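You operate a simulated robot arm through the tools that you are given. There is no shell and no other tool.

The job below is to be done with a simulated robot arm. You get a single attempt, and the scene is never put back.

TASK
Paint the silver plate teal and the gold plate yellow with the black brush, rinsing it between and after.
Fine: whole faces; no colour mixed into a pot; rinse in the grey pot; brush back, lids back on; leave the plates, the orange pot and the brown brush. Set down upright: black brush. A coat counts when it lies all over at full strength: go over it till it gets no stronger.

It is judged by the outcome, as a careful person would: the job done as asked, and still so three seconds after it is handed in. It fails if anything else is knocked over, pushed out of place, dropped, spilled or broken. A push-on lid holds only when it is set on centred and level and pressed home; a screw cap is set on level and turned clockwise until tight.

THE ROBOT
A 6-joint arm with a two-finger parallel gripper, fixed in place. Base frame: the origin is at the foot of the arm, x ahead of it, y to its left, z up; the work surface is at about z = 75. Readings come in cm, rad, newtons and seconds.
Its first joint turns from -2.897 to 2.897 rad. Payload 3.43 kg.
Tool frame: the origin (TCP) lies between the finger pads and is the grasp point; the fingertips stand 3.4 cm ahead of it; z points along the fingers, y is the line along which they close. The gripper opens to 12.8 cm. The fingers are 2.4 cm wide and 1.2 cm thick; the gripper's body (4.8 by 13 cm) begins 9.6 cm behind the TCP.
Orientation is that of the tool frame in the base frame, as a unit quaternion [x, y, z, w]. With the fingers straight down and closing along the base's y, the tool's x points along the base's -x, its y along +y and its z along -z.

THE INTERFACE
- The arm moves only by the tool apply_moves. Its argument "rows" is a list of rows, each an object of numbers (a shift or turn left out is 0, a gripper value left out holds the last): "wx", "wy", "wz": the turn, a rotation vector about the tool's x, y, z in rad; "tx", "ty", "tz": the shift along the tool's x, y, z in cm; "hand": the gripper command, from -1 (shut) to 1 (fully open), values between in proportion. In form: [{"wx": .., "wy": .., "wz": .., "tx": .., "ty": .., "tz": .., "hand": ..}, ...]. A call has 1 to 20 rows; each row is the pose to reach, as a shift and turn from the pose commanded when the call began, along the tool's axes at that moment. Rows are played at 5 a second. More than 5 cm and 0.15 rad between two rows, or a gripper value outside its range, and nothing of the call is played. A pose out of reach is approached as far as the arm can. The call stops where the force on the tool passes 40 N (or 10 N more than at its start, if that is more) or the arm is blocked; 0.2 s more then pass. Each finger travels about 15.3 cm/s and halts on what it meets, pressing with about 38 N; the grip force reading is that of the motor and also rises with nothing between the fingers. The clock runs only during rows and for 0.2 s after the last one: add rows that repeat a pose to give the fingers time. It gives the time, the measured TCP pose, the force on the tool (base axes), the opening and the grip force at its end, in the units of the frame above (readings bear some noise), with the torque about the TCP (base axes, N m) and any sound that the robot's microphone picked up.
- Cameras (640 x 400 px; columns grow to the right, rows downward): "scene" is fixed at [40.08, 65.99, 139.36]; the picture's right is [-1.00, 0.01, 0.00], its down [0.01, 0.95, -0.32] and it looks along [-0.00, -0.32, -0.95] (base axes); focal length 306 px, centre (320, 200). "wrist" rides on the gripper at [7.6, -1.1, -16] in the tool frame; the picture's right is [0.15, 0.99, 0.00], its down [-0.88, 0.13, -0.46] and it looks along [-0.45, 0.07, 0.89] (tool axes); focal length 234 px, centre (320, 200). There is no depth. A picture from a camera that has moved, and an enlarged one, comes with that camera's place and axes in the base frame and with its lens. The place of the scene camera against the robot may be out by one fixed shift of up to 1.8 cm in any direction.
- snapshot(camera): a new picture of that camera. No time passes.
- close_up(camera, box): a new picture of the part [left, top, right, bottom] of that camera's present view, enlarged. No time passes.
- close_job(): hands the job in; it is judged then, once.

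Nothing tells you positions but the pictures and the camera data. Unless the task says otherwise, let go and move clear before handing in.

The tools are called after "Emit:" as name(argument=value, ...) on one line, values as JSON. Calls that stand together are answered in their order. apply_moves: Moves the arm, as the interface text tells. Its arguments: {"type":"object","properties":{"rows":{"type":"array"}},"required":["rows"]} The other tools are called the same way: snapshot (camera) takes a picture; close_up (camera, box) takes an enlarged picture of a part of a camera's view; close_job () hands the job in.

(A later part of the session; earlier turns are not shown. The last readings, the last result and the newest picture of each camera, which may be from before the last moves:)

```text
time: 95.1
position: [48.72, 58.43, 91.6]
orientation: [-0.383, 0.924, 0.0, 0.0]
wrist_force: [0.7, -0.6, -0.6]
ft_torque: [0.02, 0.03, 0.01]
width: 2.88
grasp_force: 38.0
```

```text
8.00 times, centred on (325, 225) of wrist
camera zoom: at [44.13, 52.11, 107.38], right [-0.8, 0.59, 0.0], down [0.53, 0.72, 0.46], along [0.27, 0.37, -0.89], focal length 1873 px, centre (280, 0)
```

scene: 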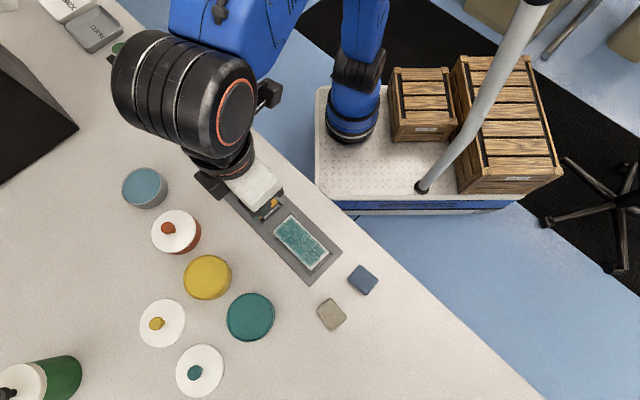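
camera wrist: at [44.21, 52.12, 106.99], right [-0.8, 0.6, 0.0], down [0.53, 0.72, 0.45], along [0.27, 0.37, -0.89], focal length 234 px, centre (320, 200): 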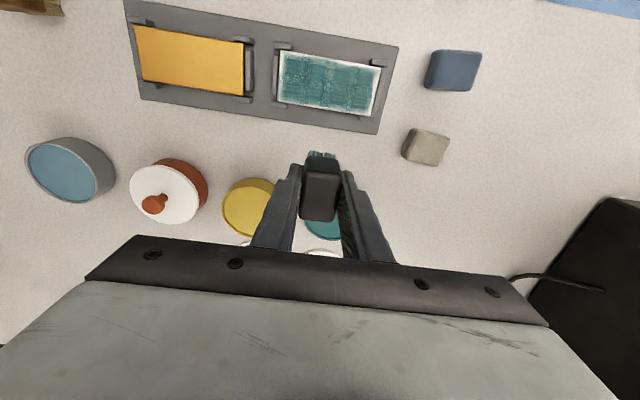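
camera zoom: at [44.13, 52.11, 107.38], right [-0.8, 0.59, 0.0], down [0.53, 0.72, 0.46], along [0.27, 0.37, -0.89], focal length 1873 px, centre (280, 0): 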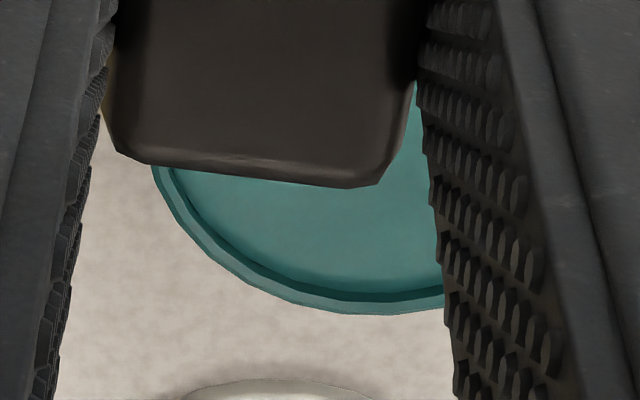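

The right end's border is paler than the left's. I'll give the right half and its end one more thorough pass and see whether that changes.

Emit:
apply_moves(rows=[{"tx": 3.5, "ty": 2.2, "hand": -1}, {"tx": 7.3, "ty": 4.6}, {"tx": 8.8, "ty": 5.0}, {"tx": 8.8, "ty": 5.0, "tz": 4}, {"tx": 8.8, "ty": 5.0, "tz": 7.2}, {"tx": 8.8, "ty": 5.0, "tz": 7.9}, {"tx": 8.8, "ty": 5.0, "tz": 8.08}, {"tx": 8.8, "ty": 5.0, "tz": 8.08}])

Emit:
close_up(camera="wrist", box=[220, 90, 420, 215])

```text
time: 96.9
position: [39.09, 55.58, 83.18]
orientation: [-0.384, 0.923, 0.0, 0.001]
wrist_force: [0.1, -1.0, -0.6]
ft_torque: [-0.02, -0.01, 0.03]
width: 2.89
grasp_force: 37.3
```

```text
3.20 times, centred on (320, 152) of wrist
camera zoom: at [34.41, 49.37, 99.17], right [-0.8, 0.59, 0.0], down [0.53, 0.72, 0.46], along [0.27, 0.37, -0.89], focal length 749 px, centre (320, 352)
```

zoom: 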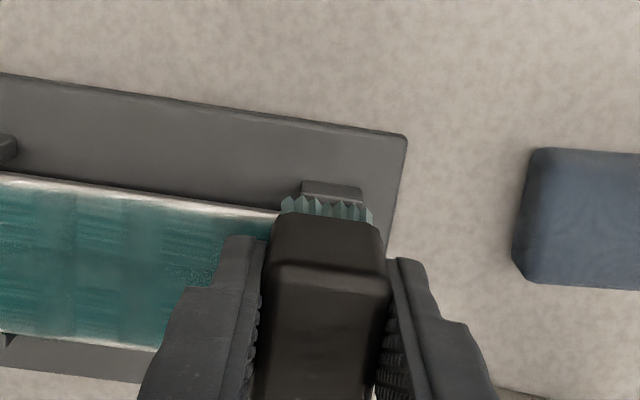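

Emit:
apply_moves(rows=[{"tz": 0.05, "hand": -1}, {"tz": 0.08}, {"tz": 0.08}])

```text
time: 97.7
position: [39.03, 55.53, 83.09]
orientation: [-0.383, 0.924, 0.002, 0.0]
wrist_force: [-1.1, 1.8, 5.3]
ft_torque: [0.04, 0.01, -0.01]
width: 2.9
grasp_force: 38.2
```

Emit:
apply_moves(rows=[{"ty": 0.4, "tz": 0.01, "hand": -1}, {"tx": -0.8, "ty": 0.4, "tz": 0.01}, {"tx": -1.6, "ty": 0.4, "tz": 0.01}, {"tx": -2.4, "ty": 0.4, "tz": 0.01}, {"tx": -3.2, "ty": 0.4, "tz": 0.01}, {"tx": -3.2, "ty": -0.9, "tz": 0.01}, {"tx": -3.2, "ty": -2.2, "tz": 0.01}, {"tx": -3.2, "ty": -3.5, "tz": 0.01}, {"tx": -3.2, "ty": -4.8, "tz": 0.01}, {"tx": -3.2, "ty": -3.5, "tz": 0.01}, {"tx": -3.2, "ty": -2.2, "tz": 0.01}, {"tx": -3.2, "ty": -0.9, "tz": 0.01}, {"tx": -3.2, "ty": 0.4, "tz": 0.01}, {"tx": -2.4, "ty": 0.4, "tz": 0.01}, {"tx": -1.6, "ty": 0.4, "tz": 0.01}, {"tx": -1.6, "ty": 0.4, "tz": 0.01}])

```text
time: 101.1
position: [39.96, 56.99, 83.02]
orientation: [-0.384, 0.923, 0.001, 0.0]
wrist_force: [1.8, 4.4, 17.1]
ft_torque: [0.14, -0.23, 0.03]
width: 2.91
grasp_force: 38.2
```

Emit:
apply_moves(rows=[{"ty": -1.2, "tz": -0.03, "hand": -1}, {"ty": -2.4, "tz": -0.03}, {"ty": -3.6, "tz": -0.03}, {"ty": -4.8, "tz": -0.03}, {"ty": -4.8, "tx": 0.8, "tz": -0.03}, {"ty": -4.8, "tx": 1.7, "tz": -0.03}, {"ty": -3.6, "tx": 1.7, "tz": -0.03}, {"ty": -2.4, "tx": 1.7, "tz": -0.03}, {"ty": -1.2, "tx": 1.7, "tz": -0.03}, {"ty": 0, "tx": 1.7, "tz": -0.03}, {"ty": 0, "tx": 1.7, "tz": -0.03}])

Emit:
close_up(camera="wrist", box=[220, 90, 420, 215])

```text
time: 103.5
position: [38.81, 55.87, 83.16]
orientation: [-0.383, 0.924, 0.0, 0.0]
wrist_force: [0.8, -0.2, -0.8]
ft_torque: [0.0, -0.02, 0.0]
width: 2.88
grasp_force: 38.2
```

```text
3.20 times, centred on (320, 152) of wrist
camera zoom: at [34.15, 49.6, 99.13], right [-0.8, 0.59, 0.0], down [0.53, 0.72, 0.46], along [0.27, 0.37, -0.89], focal length 749 px, centre (320, 352)
```

zoom: 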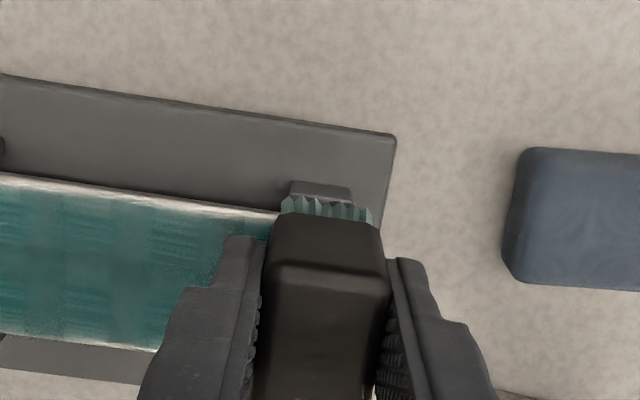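

Back to the inspection pose to compare.

Emit:
apply_moves(rows=[{"tz": -3.5, "hand": -1}, {"tx": -3, "ty": -1.8, "tz": -6}, {"tx": -6, "ty": -3.6, "tz": -8.1}, {"tx": -9, "ty": -5.4, "tz": -8.1}, {"tx": -9, "ty": -5.4, "tz": -8.1}])

Emit:
close_up(camera="wrist", box=[270, 55, 390, 125])

Emit:
close_up(camera="wrist", box=[325, 65, 375, 115])

Emit:
close_up(camera="scene", box=[270, 210, 330, 275])

```text
time: 104.7
position: [48.74, 58.17, 91.3]
orientation: [-0.383, 0.924, 0.001, 0.001]
wrist_force: [-0.2, -0.6, -0.6]
ft_torque: [0.0, -0.02, -0.01]
width: 2.89
grasp_force: 37.6
```

```text
5.33 times, centred on (330, 90) of wrist
camera zoom: at [44.17, 52.08, 107.23], right [-0.8, 0.59, 0.0], down [0.53, 0.72, 0.46], along [0.27, 0.37, -0.89], focal length 1249 px, centre (267, 787)
```

zoom: 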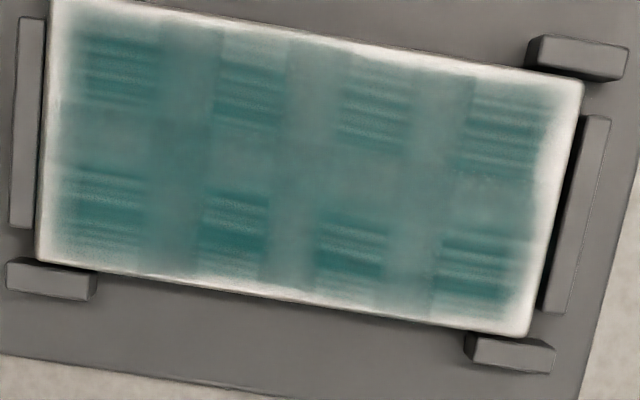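

```text
8.00 times, centred on (350, 90) of wrist
camera zoom: at [44.17, 52.08, 107.23], right [-0.8, 0.59, 0.0], down [0.53, 0.72, 0.46], along [0.27, 0.37, -0.89], focal length 1873 px, centre (80, 1080)
```

zoom: 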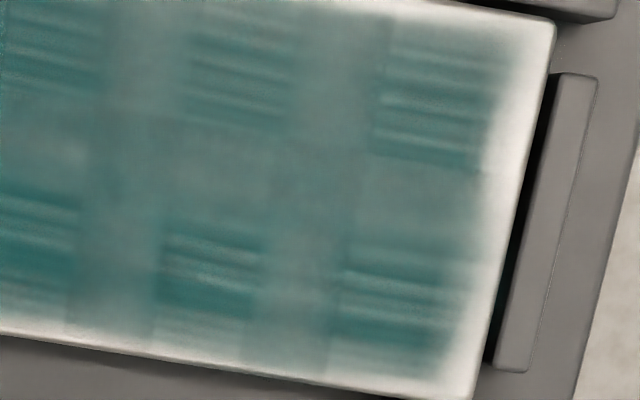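

```text
6.15 times, centred on (300, 242) of scene
camera zoom: at [40.08, 65.99, 139.36], right [-1.0, 0.01, 0.0], down [0.01, 0.95, -0.32], along [0.0, -0.32, -0.95], focal length 1881 px, centre (443, -62)
```

zoom: 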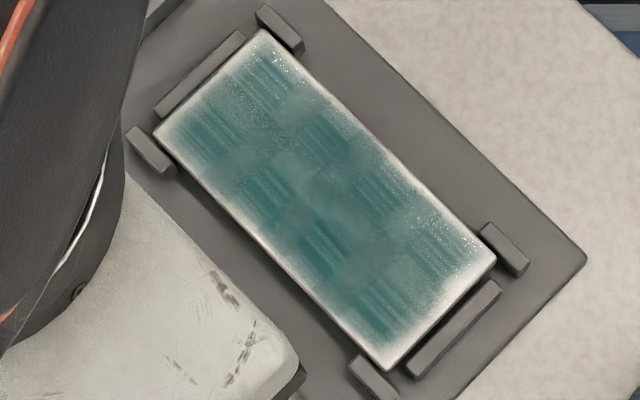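

No further change on the right half after extra passes, so the teal coat is at full strength. Next is the rinse: I'll travel high to the grey pot near (76.5,41) and look at it from above.

Emit:
apply_moves(rows=[{"tz": -2, "hand": -1}, {"tx": -0.9, "ty": -4, "tz": -2}, {"tx": -1.9, "ty": -8, "tz": -2}, {"tx": -2.8, "ty": -12, "tz": -2}, {"tx": -3.8, "ty": -16, "tz": -2}, {"tx": -4.7, "ty": -20, "tz": -2}, {"tx": -5.7, "ty": -24, "tz": -2}, {"tx": -6.6, "ty": -28, "tz": -2}, {"tx": -7.5, "ty": -31.8, "tz": -2}, {"tx": -7.5, "ty": -31.8, "tz": -2}])

Emit:
snapshot(camera="wrist")

Emit:
close_up(camera="wrist", box=[240, 90, 400, 230])

```text
time: 106.9
position: [76.66, 41.05, 93.13]
orientation: [-0.383, 0.924, 0.001, -0.001]
wrist_force: [0.7, 0.6, -0.6]
ft_torque: [-0.01, 0.02, 0.0]
width: 2.89
grasp_force: 38.6
```

```text
taken
camera wrist: at [72.11, 34.85, 109.04], right [-0.8, 0.59, 0.0], down [0.53, 0.72, 0.46], along [0.27, 0.37, -0.89], focal length 234 px, centre (320, 200)
```

wrist: 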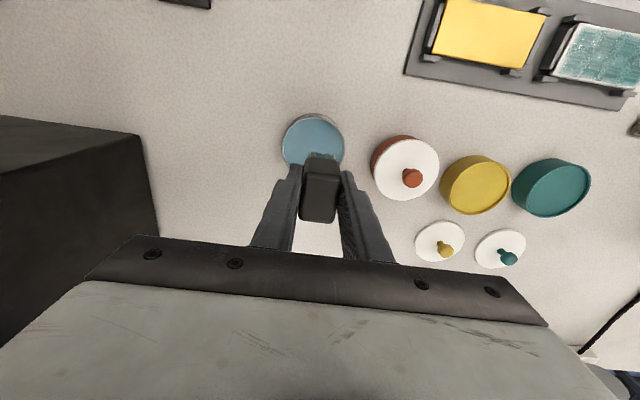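

```text
2.86 times, centred on (320, 160) of wrist
camera zoom: at [72.11, 34.85, 109.04], right [-0.8, 0.59, 0.0], down [0.53, 0.72, 0.46], along [0.27, 0.37, -0.89], focal length 669 px, centre (320, 314)
```

zoom: 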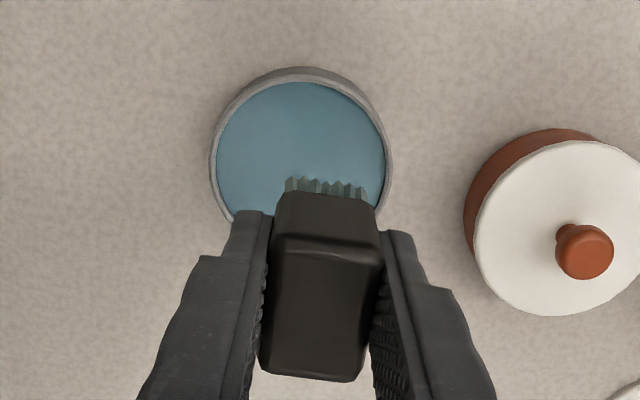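

The grey pot's centre is about 0.7 cm to the left of the tool. I'll centre on it and lower gently.

Emit:
apply_moves(rows=[{"tx": -0.1, "ty": -0.7, "tz": 2, "hand": -1}, {"tx": -0.1, "ty": -0.7, "tz": 5}, {"tx": -0.1, "ty": -0.7, "tz": 7.5}, {"tx": -0.1, "ty": -0.7, "tz": 8.5}, {"tx": -0.1, "ty": -0.7, "tz": 9.0}, {"tx": -0.1, "ty": -0.7, "tz": 9.0}])

Emit:
close_up(camera="wrist", box=[240, 90, 400, 230])

```text
time: 108.3
position: [77.33, 40.73, 84.33]
orientation: [-0.384, 0.924, 0.001, -0.001]
wrist_force: [0.1, -0.4, -0.3]
ft_torque: [-0.03, 0.0, -0.04]
width: 2.92
grasp_force: 38.3
```

```text
2.86 times, centred on (320, 160) of wrist
camera zoom: at [72.64, 34.6, 100.18], right [-0.8, 0.59, 0.0], down [0.53, 0.72, 0.46], along [0.27, 0.37, -0.89], focal length 669 px, centre (320, 314)
```

zoom: 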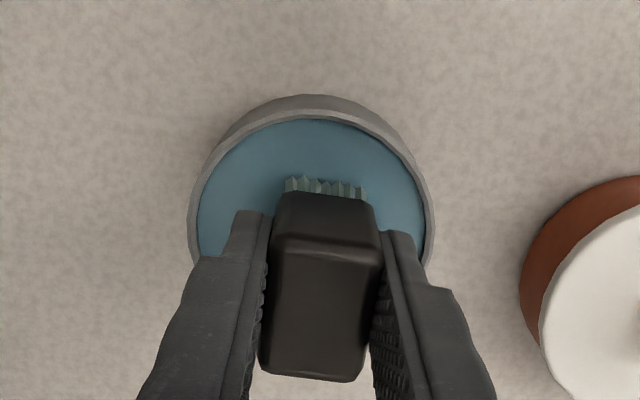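

Emit:
apply_moves(rows=[{"tz": 0.15, "hand": -1}, {"tz": 0.3}, {"tz": 0.4}, {"tz": 0.4}])

```text
time: 109.3
position: [77.33, 40.91, 83.74]
orientation: [-0.384, 0.923, 0.001, -0.001]
wrist_force: [-0.4, -0.1, -0.6]
ft_torque: [0.02, 0.0, 0.0]
width: 2.89
grasp_force: 38.0
```

Emit:
apply_moves(rows=[{"tz": 0.08, "hand": -1}, {"tz": 0.15}, {"tz": 0.15}])

```text
time: 110.1
position: [77.21, 40.84, 83.82]
orientation: [-0.383, 0.924, 0.0, 0.001]
wrist_force: [3.4, 0.9, 9.2]
ft_torque: [0.05, -0.15, 0.04]
width: 2.9
grasp_force: 38.0
```

Contact with the water surface. I'll swirl the brush here for a while to rinse it.

Emit:
apply_moves(rows=[{"tz": 0.0, "tx": 0.4, "hand": -1}, {"tx": 0.4, "ty": 0.5}, {"tx": -0.4, "ty": 0.5}, {"tx": -0.4, "ty": -0.5}, {"tx": 0.4, "ty": -0.5}, {"tx": 0.4, "ty": 0.5}, {"tx": -0.4, "ty": 0.5}, {"tx": -0.4, "ty": -0.5}, {"tx": 0.4, "ty": -0.5}, {"tx": 0.4, "ty": 0.5}, {"tx": -0.4, "ty": 0.5}, {"tx": -0.4, "ty": -0.5}, {"tx": 0, "ty": 0}, {"tx": 0, "ty": 0}])

Emit:
close_up(camera="wrist", box=[260, 110, 380, 210])

```text
time: 113.1
position: [77.15, 40.72, 83.71]
orientation: [-0.383, 0.924, 0.0, 0.0]
wrist_force: [6.3, -0.5, 17.3]
ft_torque: [0.0, -0.39, 0.0]
width: 2.9
grasp_force: 37.9
```

```text
4.00 times, centred on (320, 160) of wrist
camera zoom: at [72.62, 34.47, 99.59], right [-0.8, 0.59, 0.0], down [0.53, 0.72, 0.46], along [0.27, 0.37, -0.89], focal length 937 px, centre (320, 360)
```

zoom: 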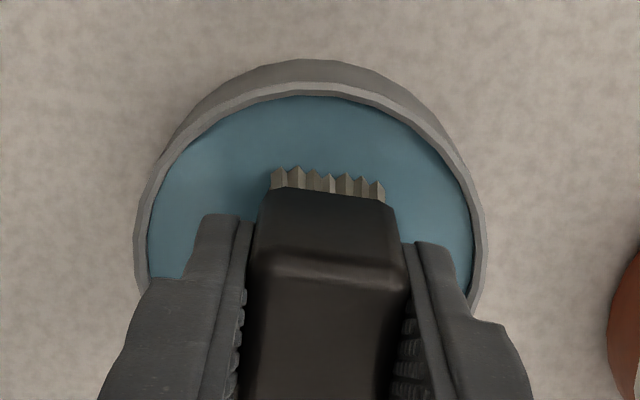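

The bristles are turning back to tan. I'll keep rinsing a while longer to be sure.

Emit:
apply_moves(rows=[{"tz": -0.03, "tx": 0.4, "hand": -1}, {"tz": -0.03, "tx": 0.4, "ty": 0.5}, {"tz": -0.03, "tx": -0.4, "ty": 0.5}, {"tz": -0.03, "tx": -0.4, "ty": -0.5}, {"tz": -0.03, "tx": 0.4, "ty": -0.5}, {"tz": -0.03, "tx": 0.4, "ty": 0.5}, {"tz": -0.03, "tx": -0.4, "ty": 0.5}, {"tz": -0.03, "tx": -0.4, "ty": -0.5}, {"tz": -0.03, "tx": 0.4, "ty": -0.5}, {"tz": -0.03, "tx": 0.4, "ty": 0.5}, {"tz": -0.03, "tx": -0.4, "ty": 0.5}, {"tz": -0.03, "tx": -0.4, "ty": -0.5}, {"tz": -0.03, "tx": 0.4, "ty": -0.5}, {"tz": -0.03, "tx": 0.4, "ty": 0.5}, {"tz": -0.03, "tx": -0.4, "ty": 0.5}, {"tz": -0.03, "tx": -0.4, "ty": -0.5}, {"tz": -0.03}, {"tz": -0.03}])

Emit:
close_up(camera="wrist", box=[260, 110, 380, 210])

```text
time: 116.9
position: [77.21, 40.9, 83.73]
orientation: [-0.384, 0.923, -0.001, 0.0]
wrist_force: [5.5, -0.4, 16.8]
ft_torque: [-0.04, -0.32, 0.01]
width: 2.9
grasp_force: 38.0
```

```text
4.00 times, centred on (320, 160) of wrist
camera zoom: at [72.64, 34.65, 99.59], right [-0.8, 0.59, 0.0], down [0.53, 0.72, 0.46], along [0.27, 0.37, -0.89], focal length 937 px, centre (320, 360)
```

zoom: 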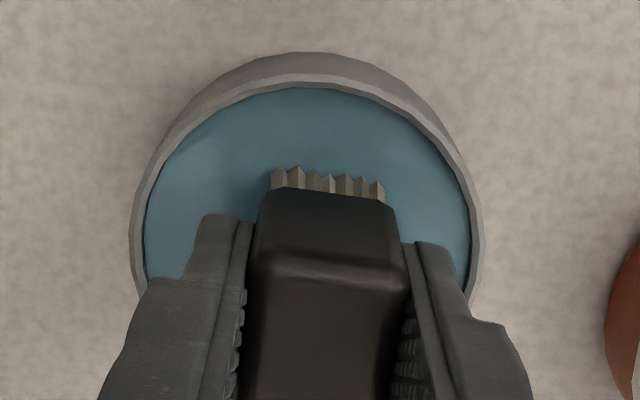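

The bristle colour no longer changes. I'll lift and compare it with clean bristles.

Emit:
apply_moves(rows=[{"tz": -1, "hand": -1}, {"tz": -5}, {"tz": -9.5}, {"tz": -9.5}])

Emit:
close_up(camera="wrist", box=[260, 110, 380, 210])

Emit:
snapshot(camera="scene")

```text
time: 117.9
position: [77.28, 40.92, 93.26]
orientation: [-0.384, 0.923, 0.001, -0.001]
wrist_force: [0.0, 0.4, -0.5]
ft_torque: [0.03, -0.01, 0.0]
width: 2.91
grasp_force: 37.9
```

```text
4.00 times, centred on (320, 160) of wrist
camera zoom: at [72.66, 34.67, 109.2], right [-0.8, 0.59, 0.0], down [0.53, 0.72, 0.46], along [0.27, 0.37, -0.89], focal length 937 px, centre (320, 360)
```

zoom: 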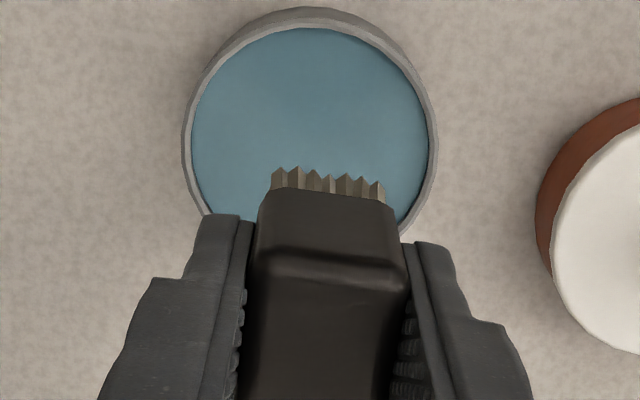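

```text
taken
```

scene: 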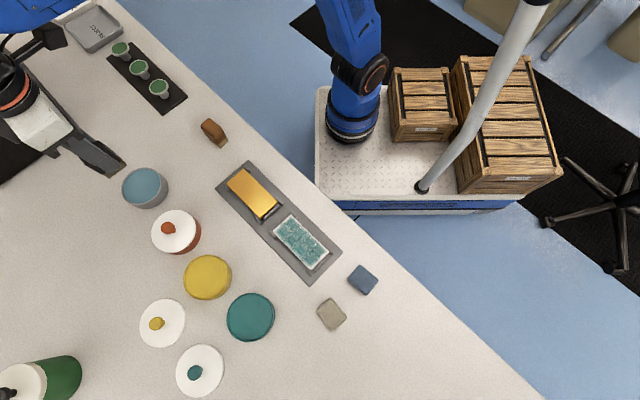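

The brush is clean (tan bristles). With the arm away, I'll use the clear scene view to check the silver plate's coat again.

Emit:
close_up(camera="scene", box=[260, 205, 340, 285])

Emit:
close_up(camera="scene", box=[215, 155, 345, 285])

```text
5.00 times, centred on (300, 245) of scene
camera zoom: at [40.08, 65.99, 139.36], right [-1.0, 0.01, 0.0], down [0.01, 0.95, -0.32], along [0.0, -0.32, -0.95], focal length 1528 px, centre (420, -25)
```

zoom: 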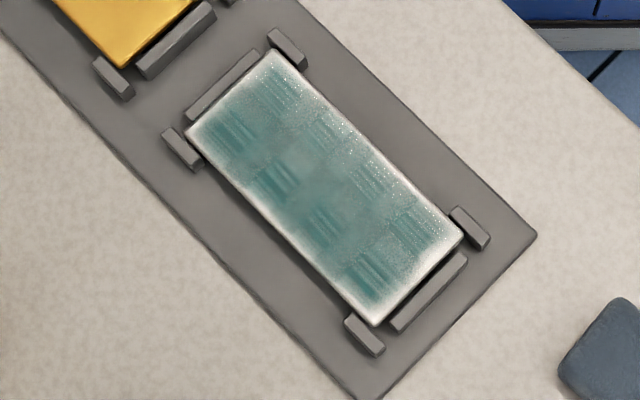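

```text
3.08 times, centred on (280, 220) of scene
camera zoom: at [40.08, 65.99, 139.36], right [-1.0, 0.01, 0.0], down [0.01, 0.95, -0.32], along [0.0, -0.32, -0.95], focal length 940 px, centre (443, 138)
```

zoom: 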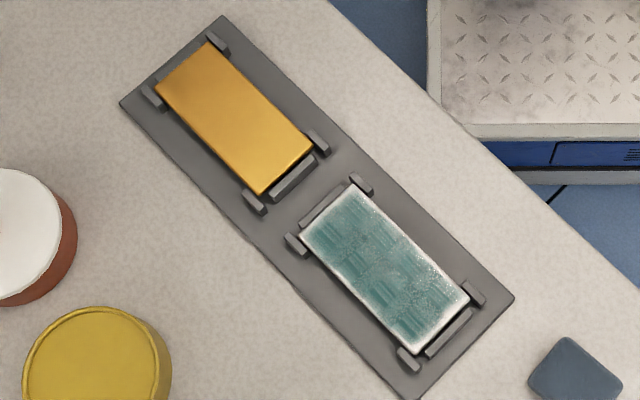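

The teal looks like it has reached its final tone. The brush is clean, so I'll go on to the yellow pot near (61.5,60), travelling high over the orange pot.

Emit:
apply_moves(rows=[{"tx": -0.4, "ty": 4.1, "tz": -1, "hand": -1}, {"tx": -0.8, "ty": 8.2, "tz": -1}, {"tx": -1.2, "ty": 12.3, "tz": -1}, {"tx": -1.6, "ty": 16.4, "tz": -1}, {"tx": -2.0, "ty": 20.5, "tz": -1}, {"tx": -2.33, "ty": 24.6, "tz": -1}, {"tx": -2.33, "ty": 24.6, "tz": -1}])

Emit:
snapshot(camera="wrist")

Emit:
close_up(camera="wrist", box=[240, 90, 400, 230])

```text
time: 119.5
position: [61.62, 60.15, 94.1]
orientation: [-0.384, 0.923, 0.001, -0.001]
wrist_force: [-0.7, -0.1, -0.2]
ft_torque: [0.01, 0.0, -0.01]
width: 2.88
grasp_force: 38.1
```

```text
taken
camera wrist: at [56.86, 53.98, 109.97], right [-0.8, 0.59, 0.0], down [0.53, 0.72, 0.46], along [0.27, 0.37, -0.89], focal length 234 px, centre (320, 200)
```

wrist: 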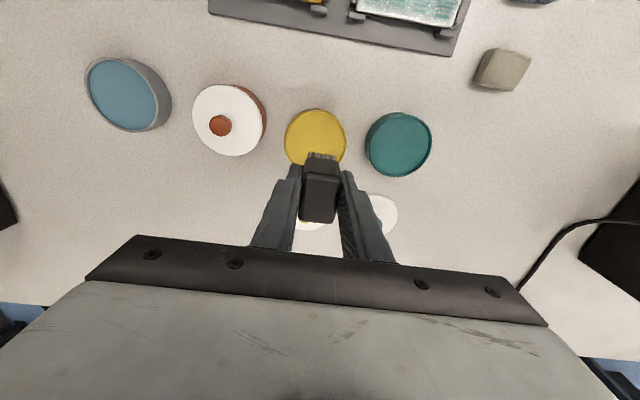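

```text
2.86 times, centred on (320, 160) of wrist
camera zoom: at [56.86, 53.98, 109.97], right [-0.8, 0.59, 0.0], down [0.53, 0.72, 0.46], along [0.27, 0.37, -0.89], focal length 669 px, centre (320, 314)
```

zoom: 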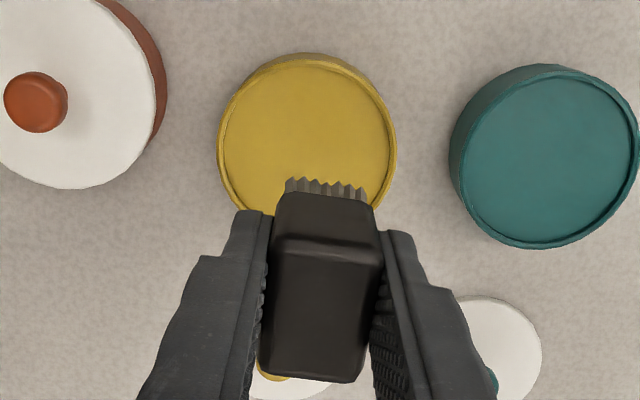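

Yellow pot's centre is about 0.5 cm left. Centre and lower gently.

Emit:
apply_moves(rows=[{"tx": 0.2, "ty": -0.5, "tz": 3, "hand": -1}, {"tx": 0.2, "ty": -0.5, "tz": 7}, {"tx": 0.2, "ty": -0.5, "tz": 9.3}, {"tx": 0.2, "ty": -0.5, "tz": 10.1}, {"tx": 0.2, "ty": -0.5, "tz": 10.35}, {"tx": 0.2, "ty": -0.5, "tz": 10.35}])

```text
time: 120.9
position: [61.71, 59.24, 83.87]
orientation: [-0.383, 0.924, 0.001, 0.0]
wrist_force: [0.5, -0.1, 0.1]
ft_torque: [0.0, -0.02, 0.04]
width: 2.89
grasp_force: 38.6
```

Emit:
apply_moves(rows=[{"tz": 0.1, "hand": -1}, {"tz": 0.18}, {"tz": 0.18}])

```text
time: 121.7
position: [61.74, 59.2, 83.76]
orientation: [-0.383, 0.924, 0.001, 0.0]
wrist_force: [0.5, -1.3, 9.3]
ft_torque: [-0.16, -0.04, -0.01]
width: 2.88
grasp_force: 38.0
```

Light contact with the yellow paint. Swirl gently to load.

Emit:
apply_moves(rows=[{"tx": 0.3, "hand": -1}, {"tx": 0.3, "ty": 0.4}, {"tx": -0.3, "ty": 0.4}, {"tx": -0.3, "ty": -0.4}, {"tx": 0.3, "ty": -0.4}, {"tx": 0, "ty": 0}, {"tz": 0.02}, {"tz": 0.02}, {"tz": 0.02}, {"tz": 0.02}, {"tz": 0.02}])

Emit:
close_up(camera="wrist", box=[260, 110, 380, 210])

```text
time: 124.1
position: [61.62, 59.26, 83.68]
orientation: [-0.384, 0.923, 0.001, -0.001]
wrist_force: [2.8, -1.6, 14.6]
ft_torque: [-0.1, -0.17, 0.0]
width: 2.88
grasp_force: 38.3
```

```text
4.00 times, centred on (320, 160) of wrist
camera zoom: at [57.06, 53.05, 99.6], right [-0.8, 0.59, 0.0], down [0.53, 0.72, 0.46], along [0.27, 0.37, -0.89], focal length 937 px, centre (320, 360)
```

zoom: 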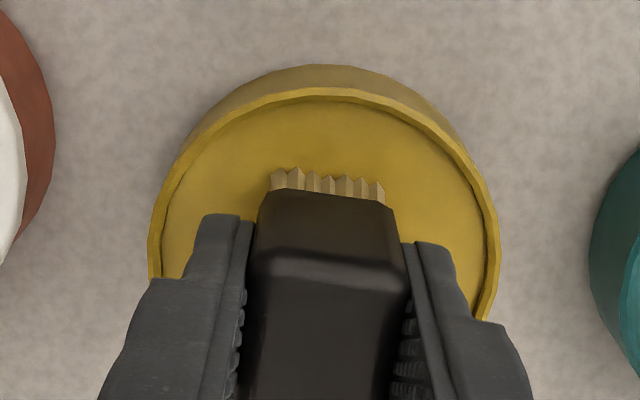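

The bristles are yellow now. I'll lift and hover above the gold plate to measure it.

Emit:
apply_moves(rows=[{"tz": -2, "hand": -1}, {"tz": -6}, {"tz": -10}, {"tx": 4.2, "ty": -1.7, "tz": -10}, {"tx": 8.5, "ty": -3.4, "tz": -10}, {"tx": 12.8, "ty": -5.1, "tz": -10}, {"tx": 16.97, "ty": -6.72, "tz": -10}, {"tx": 16.97, "ty": -6.72, "tz": -10}])

Emit:
snapshot(camera="wrist")

Emit:
close_up(camera="wrist", box=[220, 90, 420, 215])

```text
time: 125.9
position: [54.3, 42.48, 93.66]
orientation: [-0.383, 0.924, 0.001, 0.0]
wrist_force: [0.6, 0.9, -0.4]
ft_torque: [0.01, -0.03, -0.01]
width: 2.92
grasp_force: 38.3
```

```text
taken
camera wrist: at [49.77, 36.29, 109.6], right [-0.8, 0.59, 0.0], down [0.53, 0.72, 0.46], along [0.27, 0.37, -0.89], focal length 234 px, centre (320, 200)
```

wrist: 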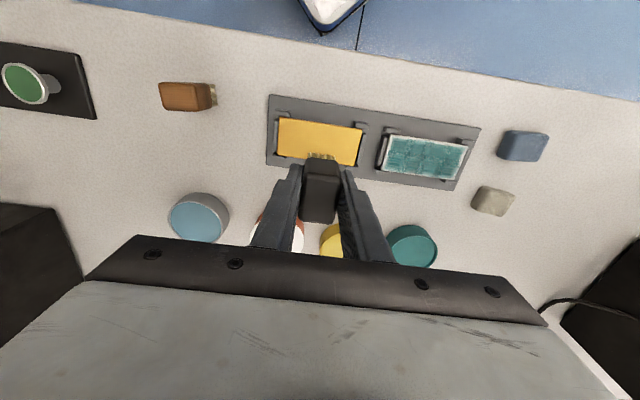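

```text
3.20 times, centred on (320, 152) of wrist
camera zoom: at [49.77, 36.29, 109.6], right [-0.8, 0.59, 0.0], down [0.53, 0.72, 0.46], along [0.27, 0.37, -0.89], focal length 749 px, centre (320, 352)
```

zoom: 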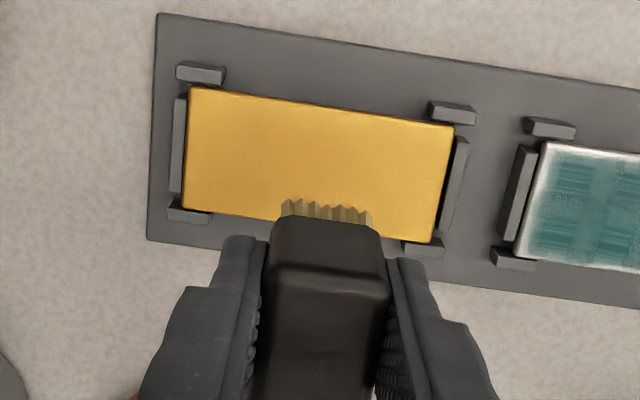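

The gold plate is centred right under the tool. I'll start at the near-left corner and feel for contact.

Emit:
apply_moves(rows=[{"tx": 0.8, "ty": -2.4, "tz": 2, "hand": -1}, {"tx": 1.6, "ty": -4.8, "tz": 5}, {"tx": 1.6, "ty": -4.8, "tz": 8}, {"tx": 1.6, "ty": -4.8, "tz": 9.8}, {"tx": 1.6, "ty": -4.8, "tz": 10.2}, {"tx": 1.6, "ty": -4.8, "tz": 10.4}, {"tx": 1.6, "ty": -4.8, "tz": 10.4}])

```text
time: 127.5
position: [56.72, 38.0, 83.19]
orientation: [-0.384, 0.924, 0.001, 0.0]
wrist_force: [0.2, -0.1, 0.0]
ft_torque: [0.01, -0.02, 0.0]
width: 2.9
grasp_force: 38.2
```

Emit:
apply_moves(rows=[{"tz": 0.06, "hand": -1}, {"tz": 0.1}, {"tz": 0.1}])

```text
time: 128.3
position: [56.74, 38.01, 83.07]
orientation: [-0.383, 0.924, 0.001, 0.001]
wrist_force: [0.7, -0.7, 9.1]
ft_torque: [0.02, -0.07, 0.03]
width: 2.87
grasp_force: 37.8
```

Contact (9 N). First yellow pass along the near edge.

Emit:
apply_moves(rows=[{"ty": -0.3, "hand": -1}, {"ty": 0.9}, {"ty": 2.1}, {"ty": 3.3}, {"ty": 4.5}, {"ty": 5.7}, {"ty": 6.9}, {"ty": 8.1}, {"ty": 9.3}, {"ty": 9.9}, {"ty": 9.9}])

Emit:
close_up(camera="wrist", box=[200, 90, 400, 215])

```text
time: 130.7
position: [49.76, 44.94, 83.1]
orientation: [-0.384, 0.924, 0.001, 0.0]
wrist_force: [1.1, -0.7, 2.8]
ft_torque: [-0.08, -0.08, -0.04]
width: 2.9
grasp_force: 37.7
```

```text
3.20 times, centred on (300, 152) of wrist
camera zoom: at [45.13, 38.75, 99.11], right [-0.8, 0.59, 0.0], down [0.53, 0.72, 0.46], along [0.27, 0.37, -0.89], focal length 749 px, centre (384, 352)
```

zoom: 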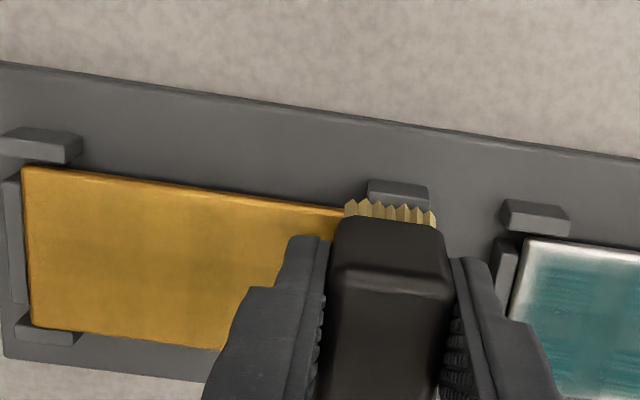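

Emit:
apply_moves(rows=[{"tx": -0.8, "tz": 0.03, "hand": -1}, {"tx": -1.6, "tz": 0.03}, {"tx": -1.6, "ty": -1.2, "tz": 0.03}, {"tx": -1.6, "ty": -2.4, "tz": 0.03}, {"tx": -1.6, "ty": -3.6, "tz": 0.03}, {"tx": -1.6, "ty": -4.8, "tz": 0.03}, {"tx": -1.6, "ty": -6.0, "tz": 0.03}, {"tx": -1.6, "ty": -7.2, "tz": 0.03}, {"tx": -1.6, "ty": -8.4, "tz": 0.03}, {"tx": -1.6, "ty": -9.6, "tz": 0.03}, {"tx": -1.6, "ty": -10.0, "tz": 0.03}, {"tx": -1.6, "ty": -10.0, "tz": 0.03}])

Emit:
close_up(camera="wrist", box=[260, 90, 460, 215])

```text
time: 133.3
position: [57.97, 39.17, 83.11]
orientation: [-0.384, 0.923, 0.001, 0.0]
wrist_force: [-0.8, 2.3, 9.3]
ft_torque: [0.1, 0.09, 0.02]
width: 2.89
grasp_force: 37.9
```

```text
3.20 times, centred on (360, 152) of wrist
camera zoom: at [53.31, 32.84, 99.09], right [-0.8, 0.59, 0.0], down [0.53, 0.72, 0.46], along [0.27, 0.37, -0.89], focal length 749 px, centre (192, 352)
```

zoom: 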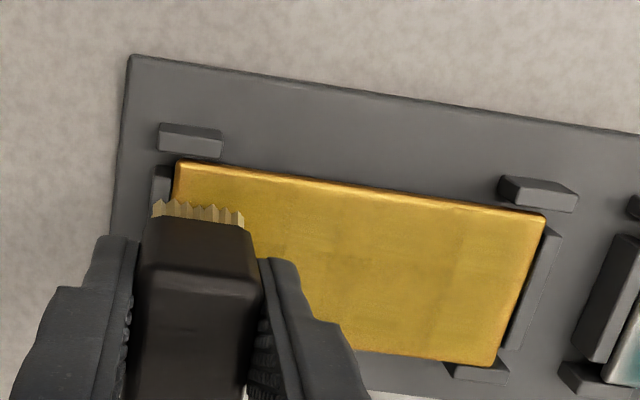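

Yellow is covering. Next the far-edge lane.

Emit:
apply_moves(rows=[{"tx": -0.8, "hand": -1}, {"tx": -1.6}, {"tx": -1.6, "ty": 1.2}, {"tx": -1.6, "ty": 2.4}, {"tx": -1.6, "ty": 3.6}, {"tx": -1.6, "ty": 4.8}, {"tx": -1.6, "ty": 6.0}, {"tx": -1.6, "ty": 7.2}, {"tx": -1.6, "ty": 8.4}, {"tx": -1.6, "ty": 9.6}, {"tx": -1.6, "ty": 10.1}, {"tx": -1.6, "ty": 10.1}])

```text
time: 135.9
position: [51.92, 47.34, 83.15]
orientation: [-0.383, 0.924, 0.0, 0.0]
wrist_force: [2.1, -1.8, 11.3]
ft_torque: [-0.21, -0.08, 0.04]
width: 2.89
grasp_force: 38.0
```

Emit:
apply_moves(rows=[{"tx": 0.8, "hand": -1}, {"tx": 1.7}, {"tx": 1.7, "ty": -1.2}, {"tx": 1.7, "ty": -2.4}, {"tx": 1.7, "ty": -3.6}, {"tx": 1.7, "ty": -4.8}, {"tx": 1.7, "ty": -6.0}, {"tx": 1.7, "ty": -7.2}, {"tx": 1.7, "ty": -8.4}, {"tx": 1.7, "ty": -9.6}, {"tx": 1.7, "ty": -10.1}, {"tx": 1.7, "ty": -10.1}])

Emit:
close_up(camera="wrist", box=[260, 90, 460, 215])

```text
time: 138.5
position: [57.98, 39.06, 83.13]
orientation: [-0.383, 0.924, 0.001, 0.0]
wrist_force: [-2.4, 1.3, 12.1]
ft_torque: [0.12, 0.16, -0.02]
width: 2.89
grasp_force: 38.4
```

```text
3.20 times, centred on (360, 152) of wrist
camera zoom: at [53.32, 32.79, 99.08], right [-0.8, 0.59, 0.0], down [0.53, 0.72, 0.46], along [0.27, 0.37, -0.89], focal length 749 px, centre (192, 352)
```

zoom: 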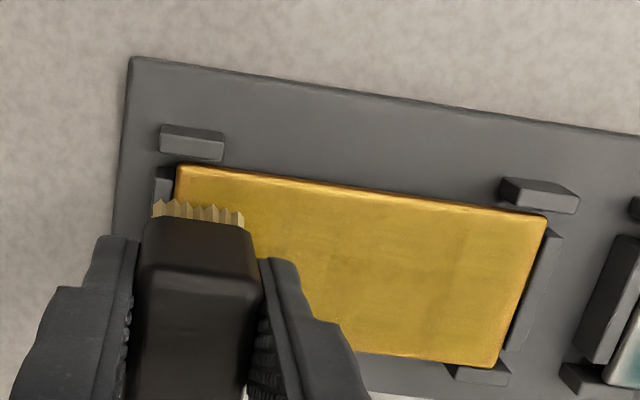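

Emit:
apply_moves(rows=[{"tx": 0.8, "hand": -1}, {"tx": 1.6}, {"tx": 1.6, "ty": 1.2}, {"tx": 1.6, "ty": 2.4}, {"tx": 1.6, "ty": 3.6}, {"tx": 1.6, "ty": 4.8}, {"tx": 1.6, "ty": 6.0}, {"tx": 1.6, "ty": 7.2}, {"tx": 1.6, "ty": 8.4}, {"tx": 1.6, "ty": 9.6}, {"tx": 1.6, "ty": 10.1}, {"tx": 1.6, "ty": 10.1}])

Emit:
close_up(camera="wrist", box=[200, 90, 400, 215])

```text
time: 141.1
position: [49.39, 45.01, 83.2]
orientation: [-0.383, 0.924, 0.001, 0.001]
wrist_force: [4.4, -3.6, 26.9]
ft_torque: [-0.17, -0.57, -0.05]
width: 2.9
grasp_force: 38.1
```

```text
3.20 times, centred on (300, 152) of wrist
camera zoom: at [44.85, 38.76, 99.04], right [-0.8, 0.59, 0.0], down [0.53, 0.72, 0.46], along [0.27, 0.37, -0.89], focal length 749 px, centre (384, 352)
```

zoom: 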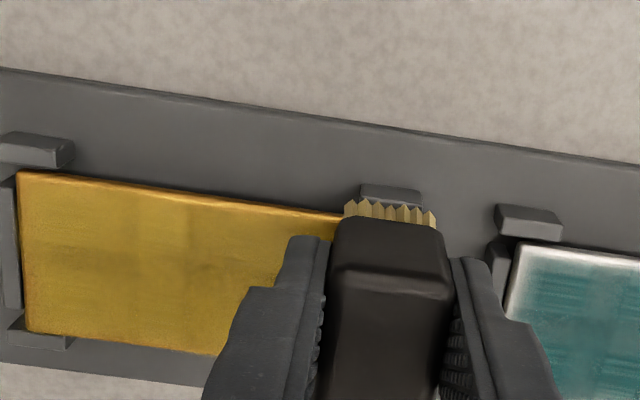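

Good progress. I'll reload with yellow and go round again.

Emit:
apply_moves(rows=[{"tz": -2, "hand": -1}, {"tz": -6.5}, {"tx": -4.7, "ty": 0.35, "tz": -7}, {"tx": -9.4, "ty": 0.7, "tz": -7}, {"tx": -14.1, "ty": 1.05, "tz": -7}, {"tx": -18.72, "ty": 1.39, "tz": -7}, {"tx": -18.72, "ty": 1.39, "tz": -6}, {"tx": -18.72, "ty": 1.39, "tz": -2.5}, {"tx": -18.72, "ty": 1.39, "tz": -1}, {"tx": -18.72, "ty": 1.39, "tz": -0.6}, {"tx": -18.72, "ty": 1.39, "tz": -0.55}, {"tx": -18.72, "ty": 1.39, "tz": -0.55}])

```text
time: 143.7
position: [61.8, 59.23, 83.71]
orientation: [-0.384, 0.924, 0.002, 0.001]
wrist_force: [4.0, -0.6, 11.3]
ft_torque: [-0.01, -0.19, 0.03]
width: 2.87
grasp_force: 38.1
```

Emit:
apply_moves(rows=[{"tx": 0.3, "hand": -1}, {"tx": 0.3, "ty": 0.4}, {"tx": -0.3, "ty": 0.4}, {"tx": -0.3, "ty": -0.4}, {"tx": 0.3, "ty": -0.4}, {"tx": 0, "ty": 0}, {"tz": 0}, {"tz": 0}, {"tz": 0}, {"tz": -1}, {"tz": -4}, {"tz": -6.5}, {"tx": 4.7, "ty": -0.35, "tz": -6.5}, {"tx": 9.4, "ty": -0.7, "tz": -6.5}, {"tx": 14.1, "ty": -1.05, "tz": -6.5}, {"tx": 18.72, "ty": -1.39, "tz": -6.5}, {"tx": 18.72, "ty": -1.39, "tz": -6.5}])

Emit:
close_up(camera="wrist", box=[200, 90, 400, 215])

```text
time: 147.3
position: [49.86, 44.97, 89.98]
orientation: [-0.383, 0.924, 0.0, 0.0]
wrist_force: [0.9, -0.2, -0.1]
ft_torque: [0.0, 0.0, -0.02]
width: 2.91
grasp_force: 38.0
```

```text
3.20 times, centred on (300, 152) of wrist
camera zoom: at [45.19, 38.8, 105.99], right [-0.8, 0.59, 0.0], down [0.53, 0.72, 0.46], along [0.27, 0.37, -0.89], focal length 749 px, centre (384, 352)
```

zoom: 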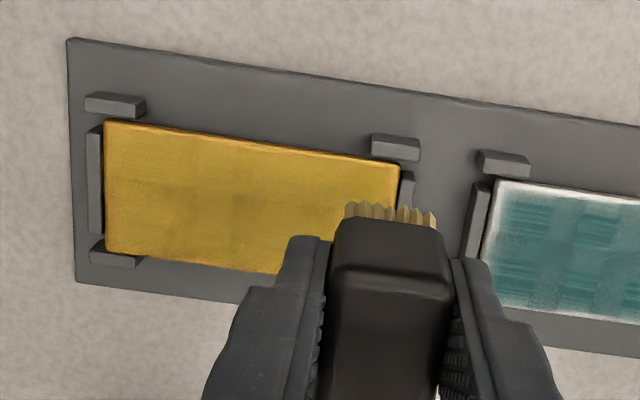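

Emit:
apply_moves(rows=[{"tz": 4, "hand": -1}, {"tz": 6.2}, {"tz": 6.8}, {"tz": 7.0}, {"tz": 7.0}])

```text
time: 148.5
position: [49.66, 45.01, 83.14]
orientation: [-0.384, 0.924, 0.001, 0.001]
wrist_force: [1.2, -2.1, 15.8]
ft_torque: [-0.07, -0.2, -0.04]
width: 2.88
grasp_force: 38.0
```

Emit:
apply_moves(rows=[{"ty": -1.2, "hand": -1}, {"ty": -2.4}, {"ty": -3.6}, {"ty": -4.8}, {"ty": -6.0}, {"ty": -7.2}, {"ty": -8.4}, {"ty": -9.6}, {"ty": -10.1}, {"ty": -10.1}])

```text
time: 150.7
position: [56.76, 37.87, 83.21]
orientation: [-0.384, 0.923, 0.0, 0.0]
wrist_force: [-1.2, 3.2, 15.7]
ft_torque: [0.31, 0.06, 0.07]
width: 2.88
grasp_force: 38.4
```

Emit:
apply_moves(rows=[{"tx": -0.8, "hand": -1}, {"tx": -1.6}, {"tx": -1.6, "ty": 1.2}, {"tx": -1.6, "ty": 2.4}, {"tx": -1.6, "ty": 3.6}, {"tx": -1.6, "ty": 4.8}, {"tx": -1.6, "ty": 6.0}, {"tx": -1.6, "ty": 7.2}, {"tx": -1.6, "ty": 8.4}, {"tx": -1.6, "ty": 9.6}, {"tx": -1.6, "ty": 10.1}, {"tx": -1.6, "ty": 10.1}])

```text
time: 153.3
position: [50.61, 46.2, 83.13]
orientation: [-0.384, 0.923, 0.001, 0.0]
wrist_force: [2.5, -1.6, 12.8]
ft_torque: [-0.13, -0.2, 0.0]
width: 2.87
grasp_force: 37.7
```

Emit:
apply_moves(rows=[{"tx": -0.8, "hand": -1}, {"tx": -1.7}, {"tx": -1.7, "ty": -1.2}, {"tx": -1.7, "ty": -2.4}, {"tx": -1.7, "ty": -3.6}, {"tx": -1.7, "ty": -4.8}, {"tx": -1.7, "ty": -6.0}, {"tx": -1.7, "ty": -7.2}, {"tx": -1.7, "ty": -8.4}, {"tx": -1.7, "ty": -9.6}, {"tx": -1.7, "ty": -10.1}, {"tx": -1.7, "ty": -10.1}])

Emit:
close_up(camera="wrist", box=[260, 70, 460, 195])

```text
time: 155.9
position: [59.1, 40.25, 83.28]
orientation: [-0.384, 0.923, 0.0, 0.0]
wrist_force: [0.2, 0.1, -0.3]
ft_torque: [-0.01, 0.0, -0.05]
width: 2.91
grasp_force: 37.5
```

```text
3.20 times, centred on (360, 132) of wrist
camera zoom: at [54.46, 34.07, 99.15], right [-0.8, 0.59, 0.0], down [0.53, 0.72, 0.46], along [0.27, 0.37, -0.89], focal length 749 px, centre (192, 416)
```

zoom: 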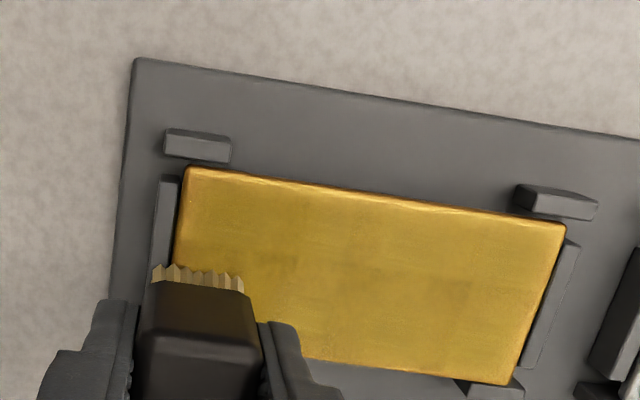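

Contact faded near this end; I'll lower 0.05 and re-cover this lane.

Emit:
apply_moves(rows=[{"tz": 0.05, "hand": -1}, {"tz": 0.07}, {"tz": 0.07}])

```text
time: 156.7
position: [59.06, 40.34, 83.22]
orientation: [-0.384, 0.923, 0.002, -0.001]
wrist_force: [0.3, -0.1, 2.0]
ft_torque: [-0.04, 0.03, 0.01]
width: 2.89
grasp_force: 38.0
```

Emit:
apply_moves(rows=[{"tz": 0.03, "ty": 0.4, "hand": -1}, {"tz": 0.03, "ty": 1.2}, {"tz": 0.03, "ty": 2.4}, {"tz": 0.03, "ty": 3.6}, {"tz": 0.03, "ty": 4.8}, {"tz": 0.03, "ty": 6.0}, {"tz": 0.03, "ty": 7.2}, {"tz": 0.03, "ty": 8.4}, {"tz": 0.03, "ty": 9.6}, {"tz": 0.03, "ty": 10.1}, {"tz": 0.03, "ty": 10.1}])

```text
time: 159.1
position: [51.86, 47.25, 83.12]
orientation: [-0.383, 0.924, 0.001, 0.0]
wrist_force: [2.9, -2.8, 20.2]
ft_torque: [-0.38, -0.12, 0.0]
width: 2.89
grasp_force: 38.0
```

Lift to inspect the gold plate.

Emit:
apply_moves(rows=[{"tz": -3.5, "hand": -1}, {"tx": -2.8, "ty": -2.5, "tz": -6.5}, {"tx": -5.6, "ty": -5.1, "tz": -8.2}, {"tx": -5.6, "ty": -5.1, "tz": -8.2}])

Emit:
close_up(camera="wrist", box=[270, 55, 390, 125])

Emit:
close_up(camera="scene", box=[215, 155, 345, 285])

```text
time: 160.1
position: [59.47, 47.82, 91.11]
orientation: [-0.383, 0.924, 0.001, -0.001]
wrist_force: [0.4, 0.1, -1.4]
ft_torque: [0.02, 0.04, 0.02]
width: 2.92
grasp_force: 38.3
```

```text
5.33 times, centred on (330, 90) of wrist
camera zoom: at [54.93, 41.61, 107.03], right [-0.8, 0.59, 0.0], down [0.53, 0.72, 0.46], along [0.27, 0.37, -0.89], focal length 1249 px, centre (267, 787)
```

zoom: 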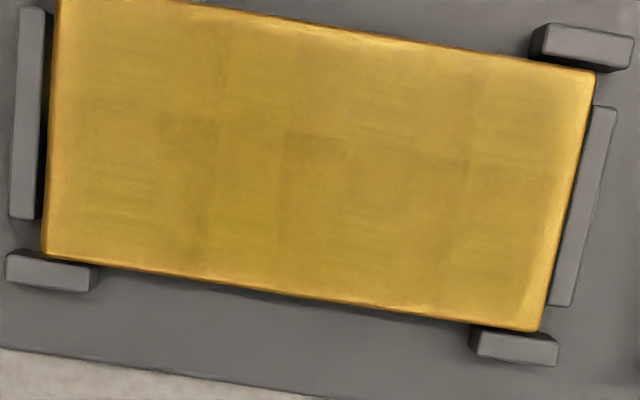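

```text
3.08 times, centred on (280, 220) of scene
camera zoom: at [40.08, 65.99, 139.36], right [-1.0, 0.01, 0.0], down [0.01, 0.95, -0.32], along [0.0, -0.32, -0.95], focal length 940 px, centre (443, 138)
```

zoom: 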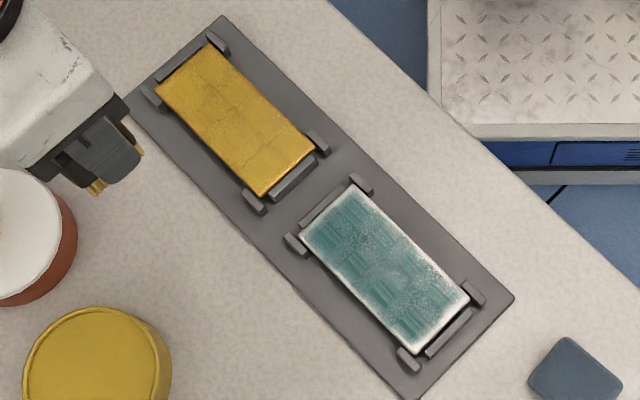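

The yellow looks even. I'll do a third load and another round to be sure it's at full strength.

Emit:
apply_moves(rows=[{"tx": -3.3, "ty": 2.2, "hand": -1}, {"tx": -6.6, "ty": 4.4}, {"tx": -9.8, "ty": 6.5}, {"tx": -9.8, "ty": 6.5, "tz": 3.5}, {"tx": -9.8, "ty": 6.5, "tz": 6.5}, {"tx": -9.8, "ty": 6.5, "tz": 7.3}, {"tx": -9.8, "ty": 6.5, "tz": 7.55}, {"tx": -9.8, "ty": 6.5, "tz": 7.62}, {"tx": -9.8, "ty": 6.5, "tz": 7.62}])

```text
time: 162.1
position: [61.68, 59.25, 83.7]
orientation: [-0.384, 0.923, 0.002, -0.001]
wrist_force: [0.3, 0.3, 2.3]
ft_torque: [-0.01, -0.07, 0.02]
width: 2.91
grasp_force: 37.9
```

Emit:
apply_moves(rows=[{"tz": 0.06, "hand": -1}, {"tz": 0.06, "tx": 0.3}, {"tz": 0.06, "tx": 0.3, "ty": 0.4}, {"tz": 0.05, "tx": -0.3, "ty": 0.4}, {"tz": 0.05, "tx": -0.3, "ty": -0.4}, {"tz": 0.05, "tx": 0.3, "ty": -0.4}, {"tz": 0.05}, {"tz": 0.05}, {"tz": 0.05}, {"tz": 0.05}, {"tz": -1}, {"tz": -4}, {"tz": -6.5}, {"tx": 4.7, "ty": -0.35, "tz": -6.5}, {"tx": 9.4, "ty": -0.7, "tz": -6.5}, {"tx": 14.1, "ty": -1.05, "tz": -6.5}, {"tx": 18.7, "ty": -1.4, "tz": -6.5}, {"tx": 18.7, "ty": -1.4, "tz": -6.5}])

```text
time: 165.9
position: [49.64, 45.04, 90.1]
orientation: [-0.384, 0.923, 0.001, 0.0]
wrist_force: [-0.2, 0.5, -1.0]
ft_torque: [0.02, 0.03, -0.02]
width: 2.85
grasp_force: 38.1
```

Emit:
apply_moves(rows=[{"tz": 4, "hand": -1}, {"tz": 6.2}, {"tz": 6.8}, {"tz": 7.0}, {"tz": 7.03}, {"tz": 7.03}])

```text
time: 167.3
position: [49.6, 44.97, 83.13]
orientation: [-0.384, 0.923, 0.001, 0.0]
wrist_force: [0.7, 0.3, 3.2]
ft_torque: [-0.01, -0.06, 0.01]
width: 2.89
grasp_force: 37.9
```

Emit:
apply_moves(rows=[{"ty": 0.2, "tz": 0.04, "hand": -1}, {"ty": -1.2, "tz": 0.04}, {"ty": -2.4, "tz": 0.04}, {"ty": -3.6, "tz": 0.04}, {"ty": -4.8, "tz": 0.04}, {"ty": -6.0, "tz": 0.04}, {"ty": -7.2, "tz": 0.04}, {"ty": -8.4, "tz": 0.04}, {"ty": -9.6, "tz": 0.04}, {"ty": -10.3, "tz": 0.04}, {"ty": -10.3, "tz": 0.04}])

```text
time: 169.7
position: [56.85, 37.76, 83.0]
orientation: [-0.383, 0.924, 0.0, 0.001]
wrist_force: [-5.6, 6.4, 30.9]
ft_torque: [0.62, 0.12, 0.05]
width: 2.87
grasp_force: 37.8
```

Emit:
apply_moves(rows=[{"tz": -0.06, "hand": -1}, {"tx": -0.8, "tz": -0.05}, {"tx": -1.6, "tz": -0.05}, {"tx": -2.4, "tz": -0.04}, {"tx": -3.3, "tz": -0.03}, {"tx": -3.3, "tz": -0.02}, {"tx": -3.3, "tz": -0.02}])

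```text
time: 171.3
position: [59.19, 40.02, 82.98]
orientation: [-0.384, 0.923, 0.001, 0.0]
wrist_force: [-2.8, 0.4, 10.4]
ft_torque: [-0.08, 0.25, -0.04]
width: 2.89
grasp_force: 38.5
```

Emit:
apply_moves(rows=[{"ty": 1.2, "hand": -1}, {"ty": 2.4}, {"ty": 3.6}, {"ty": 4.8}, {"ty": 6.0}, {"ty": 7.2}, {"ty": 8.4}, {"ty": 9.6}, {"ty": 10.3}, {"ty": 10.3}])

```text
time: 173.5
position: [51.96, 47.34, 83.09]
orientation: [-0.384, 0.923, 0.001, 0.0]
wrist_force: [3.8, -3.3, 26.1]
ft_torque: [-0.47, -0.17, 0.01]
width: 2.87
grasp_force: 37.6
```

Emit:
apply_moves(rows=[{"tz": -0.05, "hand": -1}, {"tz": -0.04, "tx": 0.8}, {"tz": -0.04, "tx": 1.7}, {"tz": -0.04, "tx": 1.7, "ty": -1.2}, {"tz": -0.04, "tx": 1.7, "ty": -2.4}, {"tz": -0.04, "tx": 1.7, "ty": -3.6}, {"tz": -0.04, "tx": 1.7, "ty": -4.8}, {"tz": -0.04, "tx": 1.7, "ty": -6.0}, {"tz": -0.04, "tx": 1.7, "ty": -7.2}, {"tz": -0.04, "tx": 1.7, "ty": -8.4}, {"tz": -0.04, "tx": 1.7, "ty": -9.6}, {"tz": -0.04, "tx": 1.7, "ty": -10.2}, {"tz": -0.04, "tx": 1.7, "ty": -10.2}])

```text
time: 176.3
position: [57.87, 38.92, 83.21]
orientation: [-0.384, 0.923, -0.001, -0.001]
wrist_force: [-1.0, 0.1, 4.0]
ft_torque: [0.01, 0.01, 0.02]
width: 2.88
grasp_force: 37.8
```

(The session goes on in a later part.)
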